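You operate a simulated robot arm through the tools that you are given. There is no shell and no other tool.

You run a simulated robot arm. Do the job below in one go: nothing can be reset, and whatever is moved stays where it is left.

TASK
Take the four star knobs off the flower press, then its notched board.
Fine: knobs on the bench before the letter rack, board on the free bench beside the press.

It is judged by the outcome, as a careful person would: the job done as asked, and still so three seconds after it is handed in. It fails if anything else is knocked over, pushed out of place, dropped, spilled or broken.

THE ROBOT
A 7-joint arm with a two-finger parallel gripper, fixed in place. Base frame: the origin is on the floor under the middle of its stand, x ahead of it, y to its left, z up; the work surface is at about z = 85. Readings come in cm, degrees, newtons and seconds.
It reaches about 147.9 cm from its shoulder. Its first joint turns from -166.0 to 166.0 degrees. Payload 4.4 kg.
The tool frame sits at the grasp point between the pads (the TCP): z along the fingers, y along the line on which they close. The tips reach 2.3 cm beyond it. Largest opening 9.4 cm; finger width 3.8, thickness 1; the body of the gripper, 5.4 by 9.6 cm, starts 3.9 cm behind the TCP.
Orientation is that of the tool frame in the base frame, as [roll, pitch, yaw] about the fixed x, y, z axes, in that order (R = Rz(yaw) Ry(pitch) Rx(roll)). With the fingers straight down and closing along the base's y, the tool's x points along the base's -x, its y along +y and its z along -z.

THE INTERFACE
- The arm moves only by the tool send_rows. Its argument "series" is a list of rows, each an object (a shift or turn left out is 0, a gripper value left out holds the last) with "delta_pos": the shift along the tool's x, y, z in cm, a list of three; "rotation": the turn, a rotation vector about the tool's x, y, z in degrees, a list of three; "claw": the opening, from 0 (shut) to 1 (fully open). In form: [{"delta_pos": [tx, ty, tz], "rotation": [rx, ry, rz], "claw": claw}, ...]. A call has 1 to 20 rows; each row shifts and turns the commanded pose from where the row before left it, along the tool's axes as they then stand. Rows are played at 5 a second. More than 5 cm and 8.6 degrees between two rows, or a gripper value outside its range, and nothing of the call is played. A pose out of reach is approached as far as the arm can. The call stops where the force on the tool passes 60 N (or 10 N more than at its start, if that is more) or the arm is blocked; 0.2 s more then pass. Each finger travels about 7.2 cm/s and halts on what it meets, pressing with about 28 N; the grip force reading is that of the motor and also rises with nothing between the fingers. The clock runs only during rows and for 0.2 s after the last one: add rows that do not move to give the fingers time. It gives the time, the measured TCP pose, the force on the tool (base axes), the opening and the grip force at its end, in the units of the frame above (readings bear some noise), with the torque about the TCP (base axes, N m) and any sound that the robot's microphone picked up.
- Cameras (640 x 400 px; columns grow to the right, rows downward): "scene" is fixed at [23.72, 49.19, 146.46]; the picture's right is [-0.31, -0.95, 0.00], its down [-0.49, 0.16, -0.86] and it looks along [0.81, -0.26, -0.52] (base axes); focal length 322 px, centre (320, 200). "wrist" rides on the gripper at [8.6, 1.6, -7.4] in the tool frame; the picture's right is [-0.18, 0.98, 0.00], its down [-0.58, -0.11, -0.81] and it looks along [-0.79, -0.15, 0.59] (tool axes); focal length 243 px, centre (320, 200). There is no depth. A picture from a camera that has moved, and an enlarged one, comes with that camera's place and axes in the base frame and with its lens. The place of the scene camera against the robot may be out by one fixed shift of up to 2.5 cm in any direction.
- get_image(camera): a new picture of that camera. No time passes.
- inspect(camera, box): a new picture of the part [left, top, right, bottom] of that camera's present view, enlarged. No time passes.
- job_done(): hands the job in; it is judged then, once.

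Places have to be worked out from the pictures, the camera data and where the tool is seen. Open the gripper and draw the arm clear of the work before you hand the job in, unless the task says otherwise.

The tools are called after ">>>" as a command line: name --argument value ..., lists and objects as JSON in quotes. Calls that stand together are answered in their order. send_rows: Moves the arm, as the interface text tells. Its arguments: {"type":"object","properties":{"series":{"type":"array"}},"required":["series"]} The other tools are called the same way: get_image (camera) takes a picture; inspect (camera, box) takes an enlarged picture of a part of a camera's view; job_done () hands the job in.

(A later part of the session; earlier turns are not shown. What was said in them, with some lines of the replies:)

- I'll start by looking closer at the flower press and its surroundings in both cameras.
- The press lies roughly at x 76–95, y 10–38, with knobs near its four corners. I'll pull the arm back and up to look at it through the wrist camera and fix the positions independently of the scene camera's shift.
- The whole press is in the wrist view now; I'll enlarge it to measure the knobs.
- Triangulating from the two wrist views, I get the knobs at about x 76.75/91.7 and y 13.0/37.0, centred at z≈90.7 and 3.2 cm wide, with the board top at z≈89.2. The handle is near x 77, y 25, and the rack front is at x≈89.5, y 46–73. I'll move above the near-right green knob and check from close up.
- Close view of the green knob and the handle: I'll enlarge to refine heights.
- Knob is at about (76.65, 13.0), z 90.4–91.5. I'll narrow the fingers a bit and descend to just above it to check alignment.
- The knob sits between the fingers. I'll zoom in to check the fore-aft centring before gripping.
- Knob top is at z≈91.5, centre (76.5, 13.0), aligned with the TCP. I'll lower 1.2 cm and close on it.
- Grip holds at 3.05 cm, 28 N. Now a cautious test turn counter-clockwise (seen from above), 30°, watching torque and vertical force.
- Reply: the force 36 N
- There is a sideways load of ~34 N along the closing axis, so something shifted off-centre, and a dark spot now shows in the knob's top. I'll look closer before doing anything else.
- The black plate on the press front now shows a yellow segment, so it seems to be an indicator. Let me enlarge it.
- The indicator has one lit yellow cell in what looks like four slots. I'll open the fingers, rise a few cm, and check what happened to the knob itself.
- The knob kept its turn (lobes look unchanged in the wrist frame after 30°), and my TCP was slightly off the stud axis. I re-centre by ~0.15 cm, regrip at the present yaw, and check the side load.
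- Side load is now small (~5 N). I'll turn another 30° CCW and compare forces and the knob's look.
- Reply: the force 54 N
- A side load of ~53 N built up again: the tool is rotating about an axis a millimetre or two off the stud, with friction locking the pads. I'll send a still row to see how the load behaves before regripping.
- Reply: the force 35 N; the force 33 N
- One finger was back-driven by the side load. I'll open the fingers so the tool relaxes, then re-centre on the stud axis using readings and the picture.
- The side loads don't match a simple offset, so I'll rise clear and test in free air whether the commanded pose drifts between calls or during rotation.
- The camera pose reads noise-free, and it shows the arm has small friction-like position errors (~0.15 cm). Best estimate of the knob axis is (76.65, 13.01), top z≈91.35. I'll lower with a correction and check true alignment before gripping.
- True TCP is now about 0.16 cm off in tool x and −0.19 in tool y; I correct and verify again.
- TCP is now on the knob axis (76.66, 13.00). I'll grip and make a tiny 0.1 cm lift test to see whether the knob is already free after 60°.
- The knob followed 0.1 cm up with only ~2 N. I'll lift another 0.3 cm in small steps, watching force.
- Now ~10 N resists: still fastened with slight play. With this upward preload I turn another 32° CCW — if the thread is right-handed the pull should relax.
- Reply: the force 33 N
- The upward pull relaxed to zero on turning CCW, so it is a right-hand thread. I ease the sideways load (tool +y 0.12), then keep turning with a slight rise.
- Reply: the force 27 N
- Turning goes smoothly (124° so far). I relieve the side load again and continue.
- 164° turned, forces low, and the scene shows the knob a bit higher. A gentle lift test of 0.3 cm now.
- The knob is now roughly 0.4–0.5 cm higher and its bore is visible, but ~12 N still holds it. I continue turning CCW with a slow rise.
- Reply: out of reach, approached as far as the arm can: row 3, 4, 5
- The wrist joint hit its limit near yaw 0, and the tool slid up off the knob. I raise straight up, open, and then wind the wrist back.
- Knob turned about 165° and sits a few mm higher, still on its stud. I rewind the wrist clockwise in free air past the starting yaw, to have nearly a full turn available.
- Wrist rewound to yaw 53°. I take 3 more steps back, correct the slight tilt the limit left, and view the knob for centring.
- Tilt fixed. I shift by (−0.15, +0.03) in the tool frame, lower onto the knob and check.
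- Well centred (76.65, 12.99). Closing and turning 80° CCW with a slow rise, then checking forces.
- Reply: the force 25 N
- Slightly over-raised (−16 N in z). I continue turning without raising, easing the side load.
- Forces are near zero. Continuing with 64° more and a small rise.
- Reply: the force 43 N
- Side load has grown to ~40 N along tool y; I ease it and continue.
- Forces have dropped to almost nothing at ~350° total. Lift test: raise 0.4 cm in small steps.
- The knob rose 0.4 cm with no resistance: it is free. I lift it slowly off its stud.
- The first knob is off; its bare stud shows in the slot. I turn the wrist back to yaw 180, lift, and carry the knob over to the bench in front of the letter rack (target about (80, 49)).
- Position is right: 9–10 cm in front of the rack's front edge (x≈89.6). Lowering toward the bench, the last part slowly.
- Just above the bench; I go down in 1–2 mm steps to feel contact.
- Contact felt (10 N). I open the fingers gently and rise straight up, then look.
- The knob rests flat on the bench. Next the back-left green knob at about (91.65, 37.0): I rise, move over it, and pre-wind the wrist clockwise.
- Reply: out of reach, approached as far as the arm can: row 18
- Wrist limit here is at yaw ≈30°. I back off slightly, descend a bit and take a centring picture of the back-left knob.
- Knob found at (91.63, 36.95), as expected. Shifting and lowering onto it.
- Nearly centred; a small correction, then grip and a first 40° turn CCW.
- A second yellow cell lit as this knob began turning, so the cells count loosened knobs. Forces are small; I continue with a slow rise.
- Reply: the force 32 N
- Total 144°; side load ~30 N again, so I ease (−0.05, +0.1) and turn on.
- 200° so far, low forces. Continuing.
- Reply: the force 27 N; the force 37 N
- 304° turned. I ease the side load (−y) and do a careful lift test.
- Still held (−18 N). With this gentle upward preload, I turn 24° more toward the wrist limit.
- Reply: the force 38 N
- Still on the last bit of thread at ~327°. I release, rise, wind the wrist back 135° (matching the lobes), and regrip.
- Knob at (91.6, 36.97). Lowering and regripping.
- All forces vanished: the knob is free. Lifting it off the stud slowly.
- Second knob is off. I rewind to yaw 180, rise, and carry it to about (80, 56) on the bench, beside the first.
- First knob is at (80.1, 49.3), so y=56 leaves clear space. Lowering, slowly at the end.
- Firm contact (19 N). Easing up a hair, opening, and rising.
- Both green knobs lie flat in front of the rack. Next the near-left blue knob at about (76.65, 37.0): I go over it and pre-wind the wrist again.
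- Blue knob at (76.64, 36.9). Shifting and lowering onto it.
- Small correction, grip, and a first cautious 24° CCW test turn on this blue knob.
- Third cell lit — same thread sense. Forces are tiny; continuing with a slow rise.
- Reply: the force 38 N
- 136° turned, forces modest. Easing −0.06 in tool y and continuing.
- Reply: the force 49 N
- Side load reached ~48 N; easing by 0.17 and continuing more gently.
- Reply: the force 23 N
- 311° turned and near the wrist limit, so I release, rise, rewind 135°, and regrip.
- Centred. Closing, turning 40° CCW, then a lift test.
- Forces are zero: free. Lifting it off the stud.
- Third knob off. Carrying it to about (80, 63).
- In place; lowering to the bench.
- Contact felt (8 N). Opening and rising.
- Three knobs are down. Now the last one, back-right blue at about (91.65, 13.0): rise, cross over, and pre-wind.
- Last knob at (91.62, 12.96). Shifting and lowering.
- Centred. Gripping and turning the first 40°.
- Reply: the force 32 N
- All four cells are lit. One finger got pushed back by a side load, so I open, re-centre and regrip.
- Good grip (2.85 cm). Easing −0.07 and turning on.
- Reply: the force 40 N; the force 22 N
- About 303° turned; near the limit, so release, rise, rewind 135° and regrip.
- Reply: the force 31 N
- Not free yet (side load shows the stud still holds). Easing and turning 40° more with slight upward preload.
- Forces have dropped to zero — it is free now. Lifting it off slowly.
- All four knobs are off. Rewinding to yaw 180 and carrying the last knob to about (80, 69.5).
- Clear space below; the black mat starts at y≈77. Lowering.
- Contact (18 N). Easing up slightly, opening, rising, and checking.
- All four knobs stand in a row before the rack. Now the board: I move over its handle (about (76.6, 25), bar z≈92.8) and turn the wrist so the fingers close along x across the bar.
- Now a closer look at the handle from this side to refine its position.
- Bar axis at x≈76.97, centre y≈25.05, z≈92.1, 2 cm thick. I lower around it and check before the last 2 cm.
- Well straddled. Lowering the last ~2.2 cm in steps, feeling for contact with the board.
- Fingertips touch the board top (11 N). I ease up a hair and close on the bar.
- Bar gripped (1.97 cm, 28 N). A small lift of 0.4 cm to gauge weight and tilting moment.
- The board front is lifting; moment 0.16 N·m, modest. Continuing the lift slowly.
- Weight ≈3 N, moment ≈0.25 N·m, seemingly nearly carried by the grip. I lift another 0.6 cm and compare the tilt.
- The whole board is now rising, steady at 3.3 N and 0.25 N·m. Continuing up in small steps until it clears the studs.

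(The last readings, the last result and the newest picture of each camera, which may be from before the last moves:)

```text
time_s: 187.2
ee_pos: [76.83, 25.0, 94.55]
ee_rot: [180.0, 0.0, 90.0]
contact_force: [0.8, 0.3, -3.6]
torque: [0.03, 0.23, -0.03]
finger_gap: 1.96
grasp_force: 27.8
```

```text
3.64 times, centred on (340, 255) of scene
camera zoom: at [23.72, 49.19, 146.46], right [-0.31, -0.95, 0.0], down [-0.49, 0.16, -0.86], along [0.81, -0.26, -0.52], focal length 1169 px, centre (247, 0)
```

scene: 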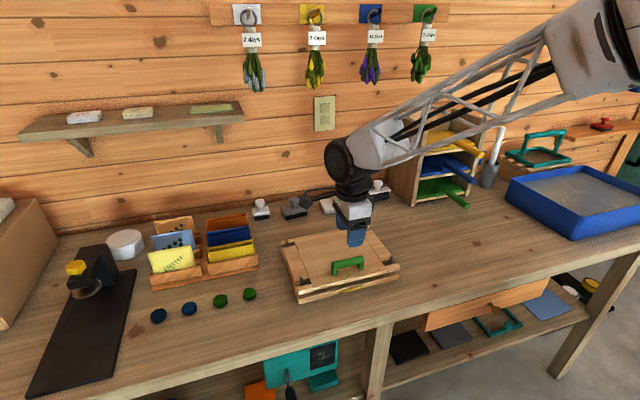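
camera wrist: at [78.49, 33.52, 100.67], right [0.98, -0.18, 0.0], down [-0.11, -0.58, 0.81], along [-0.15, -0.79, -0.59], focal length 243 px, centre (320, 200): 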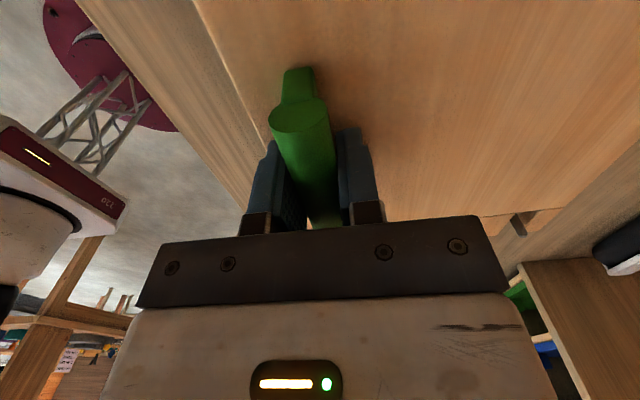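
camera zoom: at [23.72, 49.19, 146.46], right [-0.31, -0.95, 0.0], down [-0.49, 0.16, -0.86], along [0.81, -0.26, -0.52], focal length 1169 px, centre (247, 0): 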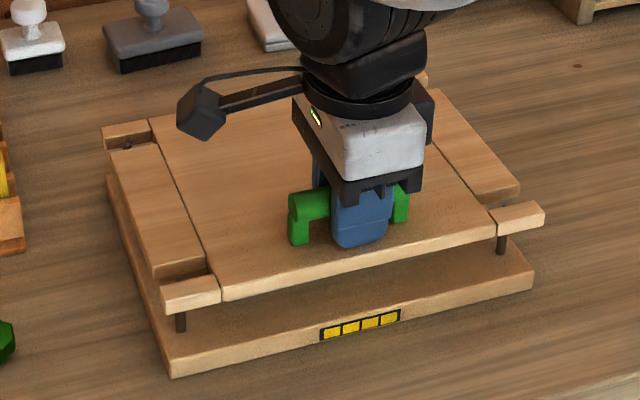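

Board rises nearly level and free of the studs. Lifting on another 5.5 cm.

>>> send_rows --series '[{"delta_pos": [0, 0, -0.7]}, {"delta_pos": [0, 0, -0.8]}, {"delta_pos": [0, 0, -1.0]}, {"delta_pos": [0, 0, -1.0]}, {"delta_pos": [0, 0, -1.0]}, {"delta_pos": [0, 0, -1.0]}, {"delta_pos": [0, 0, 0]}]'

>>> get_image --camera "scene"

>>> inspect --camera "scene" --box '[260, 180, 440, 310]'

>>> get_image --camera "wrist"

```text
time_s: 188.8
ee_pos: [76.82, 24.95, 100.19]
ee_rot: [180.0, 0.0, 89.9]
contact_force: [-0.4, 0.3, -3.7]
torque: [-0.02, 0.24, 0.03]
finger_gap: 1.97
grasp_force: 28.1
```

```text
taken
```

scene: 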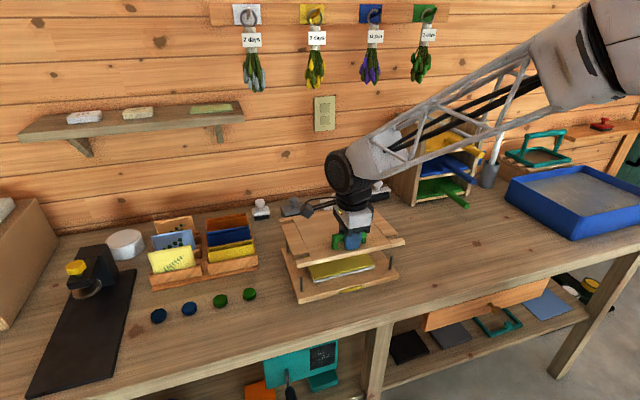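

```text
3.08 times, centred on (350, 245) of scene
camera zoom: at [23.72, 49.19, 146.46], right [-0.31, -0.95, 0.0], down [-0.49, 0.16, -0.86], along [0.81, -0.26, -0.52], focal length 989 px, centre (228, 62)
```

zoom: 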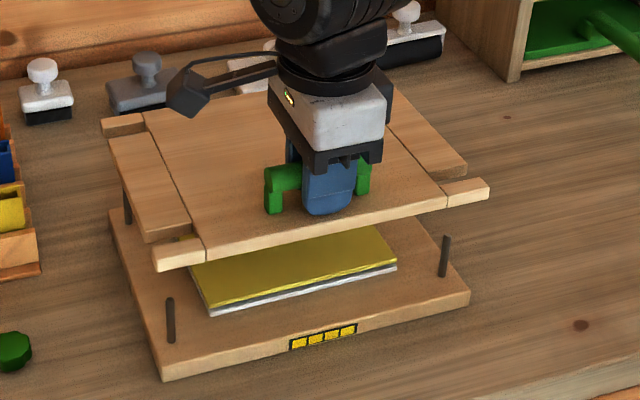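

```text
taken
camera wrist: at [78.52, 33.52, 107.7], right [0.98, -0.18, 0.0], down [-0.11, -0.58, 0.81], along [-0.15, -0.79, -0.59], focal length 243 px, centre (320, 200)
```

wrist: 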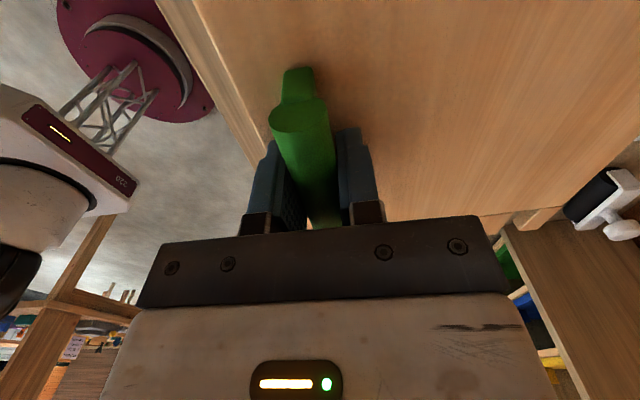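

The board is off; the yellow blotter stack stays on the base. I carry the board level to the right, toward about y=−8 on the free bench, at this height.

>>> send_rows --series '[{"delta_pos": [-1.0, -0.1, 0]}, {"delta_pos": [-2.0, -0.15, 0]}, {"delta_pos": [-2.5, -0.15, 0]}, {"delta_pos": [-2.5, -0.15, 0]}, {"delta_pos": [-2.5, -0.15, 0]}, {"delta_pos": [-2.5, -0.15, 0]}, {"delta_pos": [-2.5, -0.15, 0]}, {"delta_pos": [-2.5, -0.15, 0]}, {"delta_pos": [-2.5, -0.15, 0]}, {"delta_pos": [-2.5, -0.15, 0]}, {"delta_pos": [-2.5, -0.15, 0]}, {"delta_pos": [-2.5, -0.15, 0]}, {"delta_pos": [-2.5, -0.15, 0]}, {"delta_pos": [-2.0, 0, 0]}, {"delta_pos": [-1.0, 0, 0]}, {"delta_pos": [0, 0, 0]}]'

>>> get_image --camera "scene"

>>> get_image --camera "wrist"

```text
time_s: 192.2
ee_pos: [74.86, -8.68, 100.11]
ee_rot: [180.0, 0.0, 90.0]
contact_force: [0.5, -1.3, -3.9]
torque: [0.02, 0.25, 0.03]
finger_gap: 1.94
grasp_force: 27.8
```

```text
taken
```

scene: 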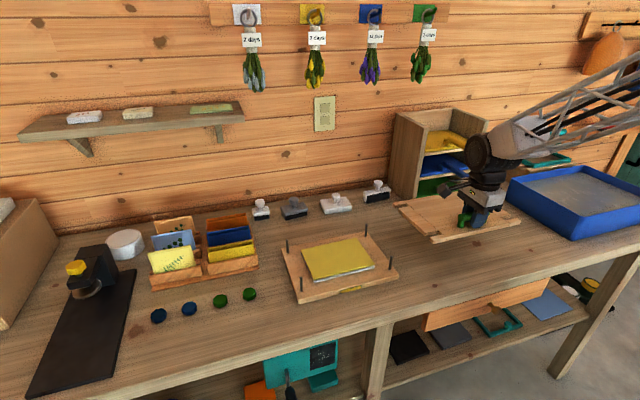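

```text
taken
camera wrist: at [76.62, 0.0, 107.67], right [0.98, -0.18, 0.0], down [-0.11, -0.58, 0.81], along [-0.15, -0.79, -0.59], focal length 243 px, centre (320, 200)
```

wrist: 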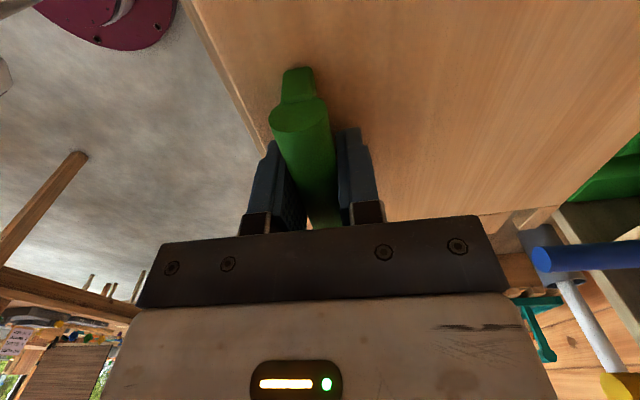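

The green tray's rod end sits at about (93, −24.8, 89), so I shift the board a little left and forward (handle to about (73.2, −6.5)) to keep well clear of both it and the press, then start lowering.

>>> send_rows --series '[{"delta_pos": [1.0, -0.9, 0]}, {"delta_pos": [1.05, -0.9, 0]}, {"delta_pos": [0, 0, 1.0]}, {"delta_pos": [0, 0, 1.5]}, {"delta_pos": [0, 0, 1.5]}, {"delta_pos": [0, 0, 1.0]}, {"delta_pos": [0, 0, 0]}]'

>>> get_image --camera "scene"

>>> inspect --camera "scene" --box '[370, 160, 550, 280]'

>>> get_image --camera "wrist"

```text
time_s: 193.8
ee_pos: [72.82, -6.79, 95.11]
ee_rot: [-179.9, 0.0, 90.1]
contact_force: [-0.2, -0.2, -2.9]
torque: [0.02, 0.22, -0.06]
finger_gap: 1.95
grasp_force: 27.9
```

```text
taken
```

scene: 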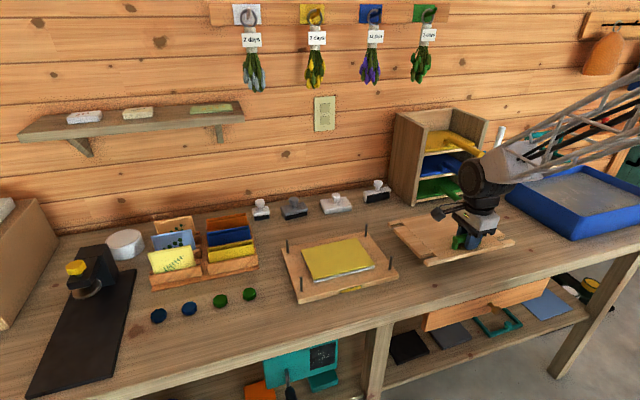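

```text
3.33 times, centred on (460, 220) of scene
camera zoom: at [23.72, 49.19, 146.46], right [-0.31, -0.95, 0.0], down [-0.49, 0.16, -0.86], along [0.81, -0.26, -0.52], focal length 1072 px, centre (-147, 133)
```

zoom: 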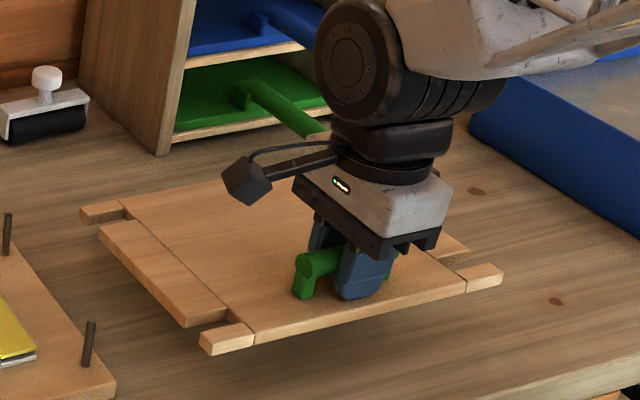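

```text
taken
camera wrist: at [74.63, 1.95, 102.62], right [0.98, -0.18, 0.0], down [-0.11, -0.58, 0.81], along [-0.15, -0.79, -0.59], focal length 243 px, centre (320, 200)
```

wrist: 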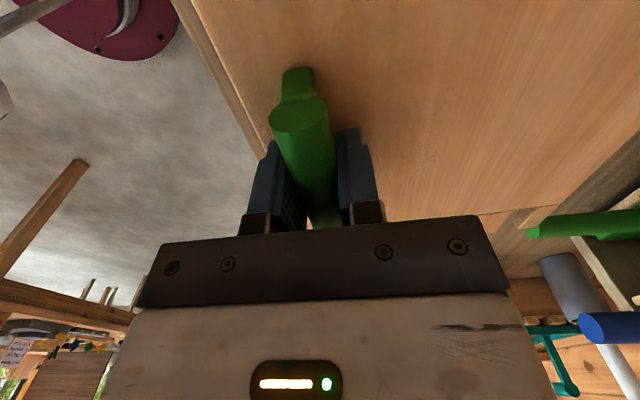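

Clear of the rod (3 cm in x, 5 cm in y). Lowering further, then feeling for the bench.

>>> send_rows --series '[{"delta_pos": [0, 0, 1.2]}, {"delta_pos": [0, 0, 1.2]}, {"delta_pos": [0, 0, 1.0]}, {"delta_pos": [0, 0, 0.7]}, {"delta_pos": [0, 0, 0.4]}, {"delta_pos": [0, 0, 0]}]'

>>> inspect --camera "scene" --box '[370, 160, 550, 280]'

```text
time_s: 195.2
ee_pos: [73.03, -6.74, 90.61]
ee_rot: [180.0, 0.1, 90.0]
contact_force: [-0.2, 0.3, -4.0]
torque: [-0.03, 0.21, 0.02]
finger_gap: 1.94
grasp_force: 28.1
```

```text
3.33 times, centred on (460, 220) of scene
camera zoom: at [23.72, 49.19, 146.46], right [-0.31, -0.95, 0.0], down [-0.49, 0.16, -0.86], along [0.81, -0.26, -0.52], focal length 1072 px, centre (-147, 133)
```

zoom: 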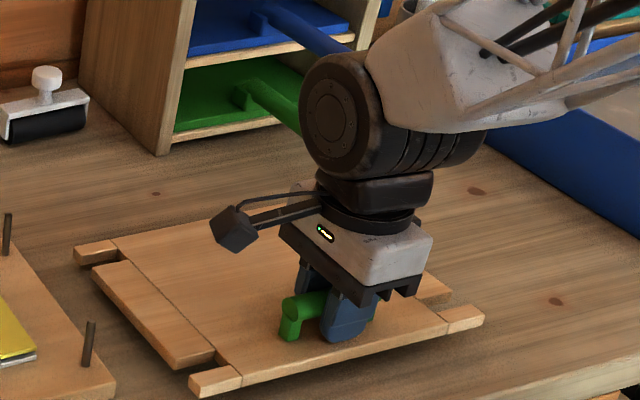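

>>> send_rows --series '[{"delta_pos": [0, 0, 0.3]}, {"delta_pos": [0, 0, 0.2]}, {"delta_pos": [0, 0, 0.2]}, {"delta_pos": [0, 0, 0]}]'

```text
time_s: 196.2
ee_pos: [73.08, -6.61, 89.88]
ee_rot: [179.9, 0.1, 90.1]
contact_force: [0.3, 1.0, -4.0]
torque: [0.03, 0.26, 0.02]
finger_gap: 1.93
grasp_force: 27.6
```

>>> send_rows --series '[{"delta_pos": [0, 0, 0.15]}, {"delta_pos": [0, 0, 0.15]}, {"delta_pos": [0, 0, 0.15]}, {"delta_pos": [0, 0, 0]}]'

>>> inspect --camera "scene" --box '[370, 160, 550, 280]'

```text
time_s: 197.2
ee_pos: [72.95, -6.49, 89.47]
ee_rot: [-180.0, -0.1, 90.1]
contact_force: [0.6, -0.5, -1.9]
torque: [0.02, -0.04, -0.08]
finger_gap: 1.98
grasp_force: 27.7
```

```text
3.33 times, centred on (460, 220) of scene
camera zoom: at [23.72, 49.19, 146.46], right [-0.31, -0.95, 0.0], down [-0.49, 0.16, -0.86], along [0.81, -0.26, -0.52], focal length 1072 px, centre (-147, 133)
```

zoom: 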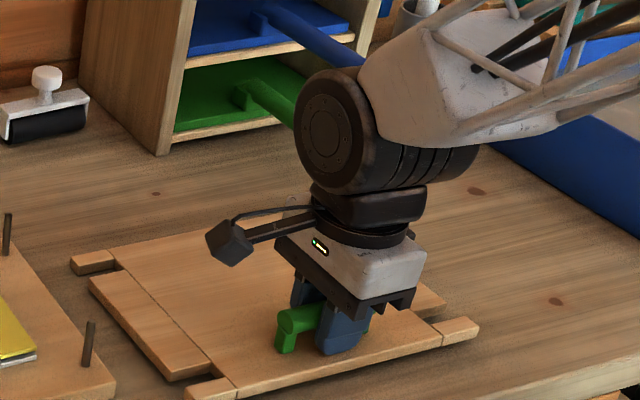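

The back edge has touched (moment gone). Lowering the front gently to flat.

>>> send_rows --series '[{"delta_pos": [0, 0, 0.12]}, {"delta_pos": [0, 0, 0.12]}, {"delta_pos": [0, 0, 0]}]'

```text
time_s: 198.0
ee_pos: [72.99, -6.55, 89.36]
ee_rot: [179.9, 0.0, 90.0]
contact_force: [0.9, -0.7, -1.9]
torque: [-0.16, 0.0, 0.08]
finger_gap: 1.96
grasp_force: 28.2
```

>>> send_rows --series '[{"delta_pos": [0, 0, 0.12]}, {"delta_pos": [0, 0, 0.12]}, {"delta_pos": [0, 0, 0]}]'

>>> inspect --camera "scene" --box '[370, 180, 550, 300]'

```text
time_s: 198.8
ee_pos: [73.13, -6.57, 88.95]
ee_rot: [-179.9, -0.1, 90.0]
contact_force: [-0.8, 0.7, -1.8]
torque: [-0.04, 0.05, 0.0]
finger_gap: 1.95
grasp_force: 28.2
```

```text
3.33 times, centred on (460, 240) of scene
camera zoom: at [23.72, 49.19, 146.46], right [-0.31, -0.95, 0.0], down [-0.49, 0.16, -0.86], along [0.81, -0.26, -0.52], focal length 1072 px, centre (-147, 67)
```

zoom: 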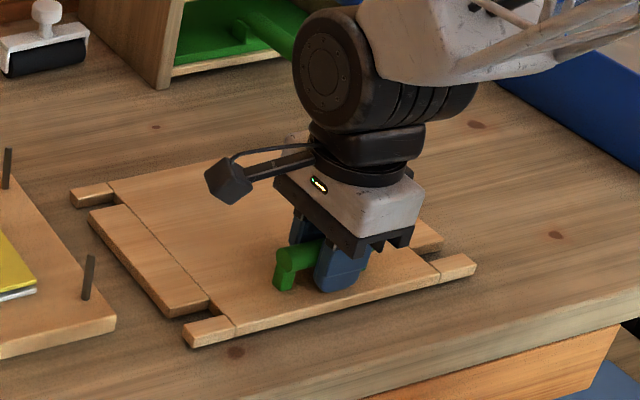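

>>> send_rows --series '[{"delta_pos": [0, 0, 0.1]}, {"delta_pos": [0, 0, 0.1]}, {"delta_pos": [0, 0, 0]}]'

```text
time_s: 199.6
ee_pos: [73.08, -6.57, 88.79]
ee_rot: [180.0, 0.0, 90.0]
contact_force: [1.4, -0.1, -2.7]
torque: [-0.05, -0.05, 0.05]
finger_gap: 1.93
grasp_force: 28.0
```

>>> send_rows --series '[{"delta_pos": [0, 0, 0.12]}, {"delta_pos": [0, 0, 0.12]}, {"delta_pos": [0, 0, 0]}]'

>>> get_image --camera "wrist"

>>> inspect --camera "scene" --box '[410, 240, 530, 310]'

```text
time_s: 200.4
ee_pos: [73.03, -6.66, 88.57]
ee_rot: [179.9, 0.0, 89.9]
contact_force: [-3.9, 3.4, 8.3]
torque: [0.0, -0.01, 0.09]
finger_gap: 1.92
grasp_force: 28.5
```

```text
taken
camera wrist: at [74.76, 2.0, 96.12], right [0.98, -0.18, 0.0], down [-0.11, -0.58, 0.81], along [-0.15, -0.79, -0.59], focal length 243 px, centre (320, 200)
```

wrist: 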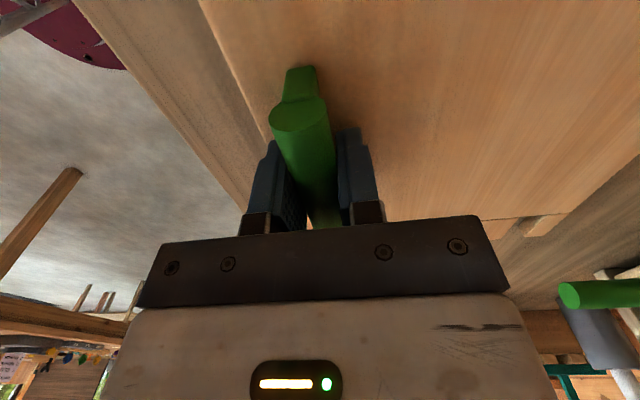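

```text
5.33 times, centred on (470, 275) of scene
camera zoom: at [23.72, 49.19, 146.46], right [-0.31, -0.95, 0.0], down [-0.49, 0.16, -0.86], along [0.81, -0.26, -0.52], focal length 1714 px, centre (-480, -200)
```

zoom: 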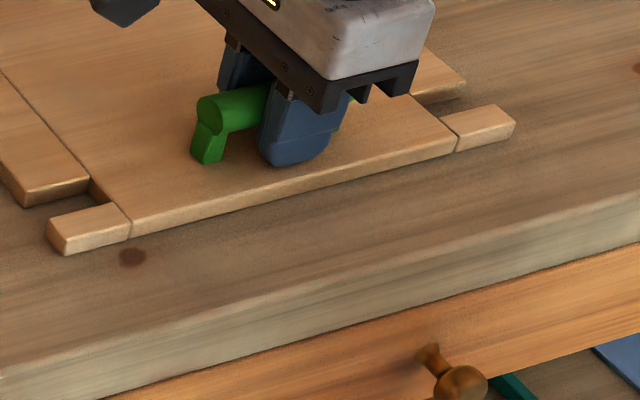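

Flat on the bench (+8 N). I release gently, wait, then rise straight up.

>>> send_rows --series '[{"delta_pos": [0, 0, -0.04], "claw": 0.22}, {"claw": 0.28}, {"claw": 0.38}, {"claw": 0.5}, {"claw": 0.6}, {"delta_pos": [0, 0, 0]}, {"delta_pos": [0, 0, -1.0]}, {"delta_pos": [0, 0, -2.0]}, {"delta_pos": [0, 0, -3.0]}, {"delta_pos": [0, 0, -4.0]}, {"delta_pos": [0, 0, 0]}]'

>>> get_image --camera "wrist"

>>> get_image --camera "scene"

>>> inspect --camera "scene" --box '[370, 180, 550, 300]'

```text
time_s: 202.8
ee_pos: [72.9, -6.76, 98.75]
ee_rot: [-179.9, 0.1, 89.9]
contact_force: [-0.2, 0.2, -0.1]
torque: [0.02, -0.01, 0.01]
finger_gap: 5.63
grasp_force: 0.0
```

```text
taken
camera wrist: at [74.65, 1.86, 106.24], right [0.98, -0.18, 0.0], down [-0.11, -0.58, 0.81], along [-0.15, -0.79, -0.59], focal length 243 px, centre (320, 200)
```

wrist: 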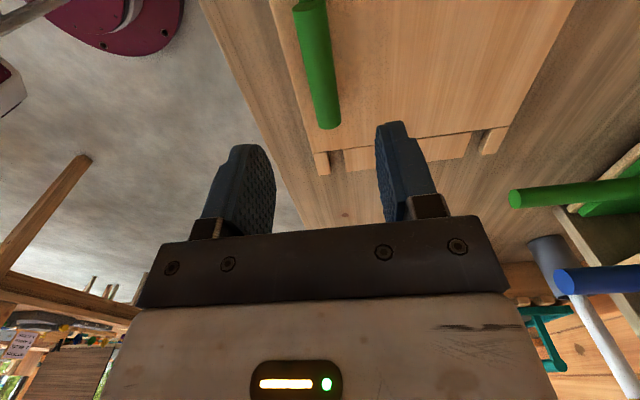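

```text
taken
```

scene: 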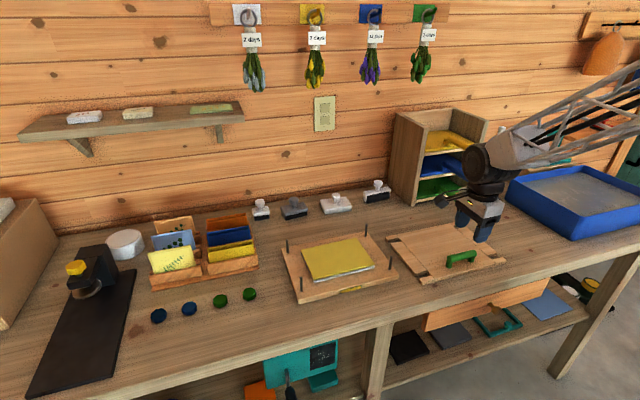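

```text
3.33 times, centred on (460, 240) of scene
camera zoom: at [23.72, 49.19, 146.46], right [-0.31, -0.95, 0.0], down [-0.49, 0.16, -0.86], along [0.81, -0.26, -0.52], focal length 1072 px, centre (-147, 67)
```

zoom: 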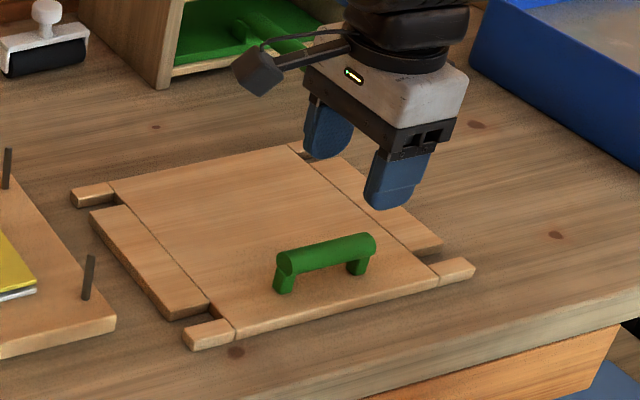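

The board lies flat on the bench beside the press, handle up. I raise the arm, draw it back clear, and do a final check.

>>> send_rows --series '[{"delta_pos": [0, 0, -4]}, {"delta_pos": [0, 0, -4]}, {"delta_pos": [0, 0, -4]}, {"delta_pos": [0, -4, -2]}, {"delta_pos": [0, -4, 0]}, {"delta_pos": [0, -4, 0]}, {"delta_pos": [0, 0, 0]}]'

>>> get_image --camera "scene"

>>> inspect --camera "scene" --box '[130, 180, 340, 330]'

>>> inspect --camera "scene" --box '[260, 170, 520, 320]'

```text
time_s: 204.4
ee_pos: [61.3, -6.67, 112.68]
ee_rot: [-180.0, 0.0, 90.0]
contact_force: [-0.4, 0.2, -0.7]
torque: [0.0, 0.0, 0.03]
finger_gap: 5.63
grasp_force: 0.1
```

```text
taken
```

scene: 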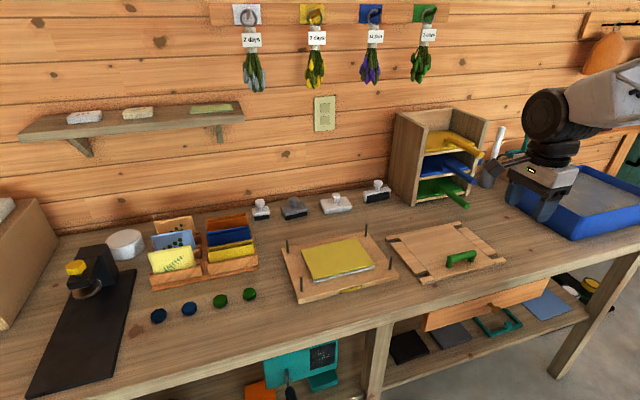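

```text
2.67 times, centred on (235, 255) of scene
camera zoom: at [23.72, 49.19, 146.46], right [-0.31, -0.95, 0.0], down [-0.49, 0.16, -0.86], along [0.81, -0.26, -0.52], focal length 857 px, centre (547, 53)
```

zoom: 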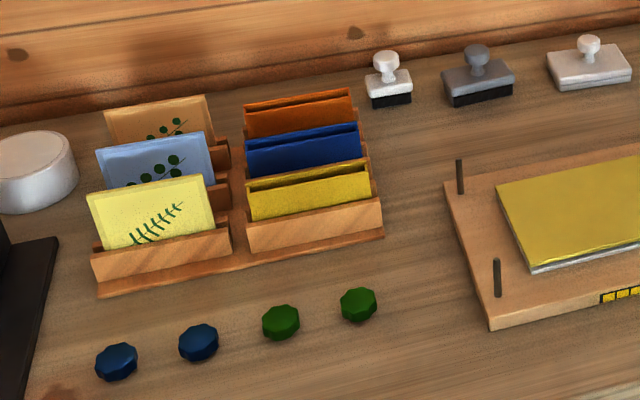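

```text
2.46 times, centred on (390, 245) of scene
camera zoom: at [23.72, 49.19, 146.46], right [-0.31, -0.95, 0.0], down [-0.49, 0.16, -0.86], along [0.81, -0.26, -0.52], focal length 791 px, centre (148, 89)
```

zoom: 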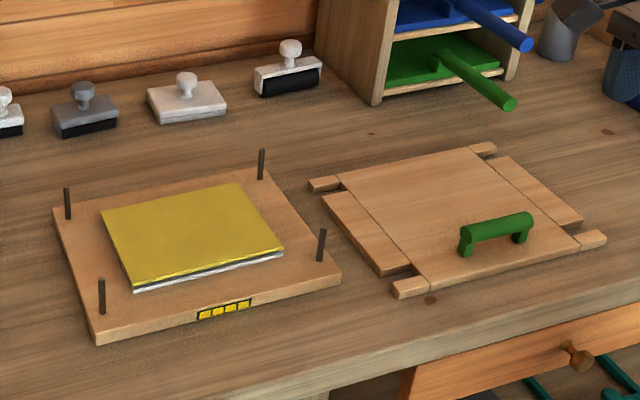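

The four knobs stand in front of the letter rack. The board lies flat on free bench beside the press, and the base with its blotters, the stamps and the rack look undisturbed. The gripper is open and clear of the work, so I hand the job in.

>>> job_done

```text
The job is handed in.
```

The four star knobs and the notched board are off the flower press, and I have handed the job in.

- **Knobs:** all four stand in a row on the bench, about 10 cm in front of the letter rack.
- **Board:** it lies flat, handle up, on the free bench to the right of the press. It is clear of the press base and of the green rod sticking out of the tray shelf.
- **Everything else:** in the final pictures the press base still holds its yellow blotter stack, and the stamps, rack and trays look undisturbed. The gripper is open and drawn back clear of the work.

While unscrewing, I put sideways loads of up to about 53 N on the studs, and once the wrist hit its limit and slid up off a knob. I checked the press position early on and it had not moved; the later pictures showed no sign of it shifting either.
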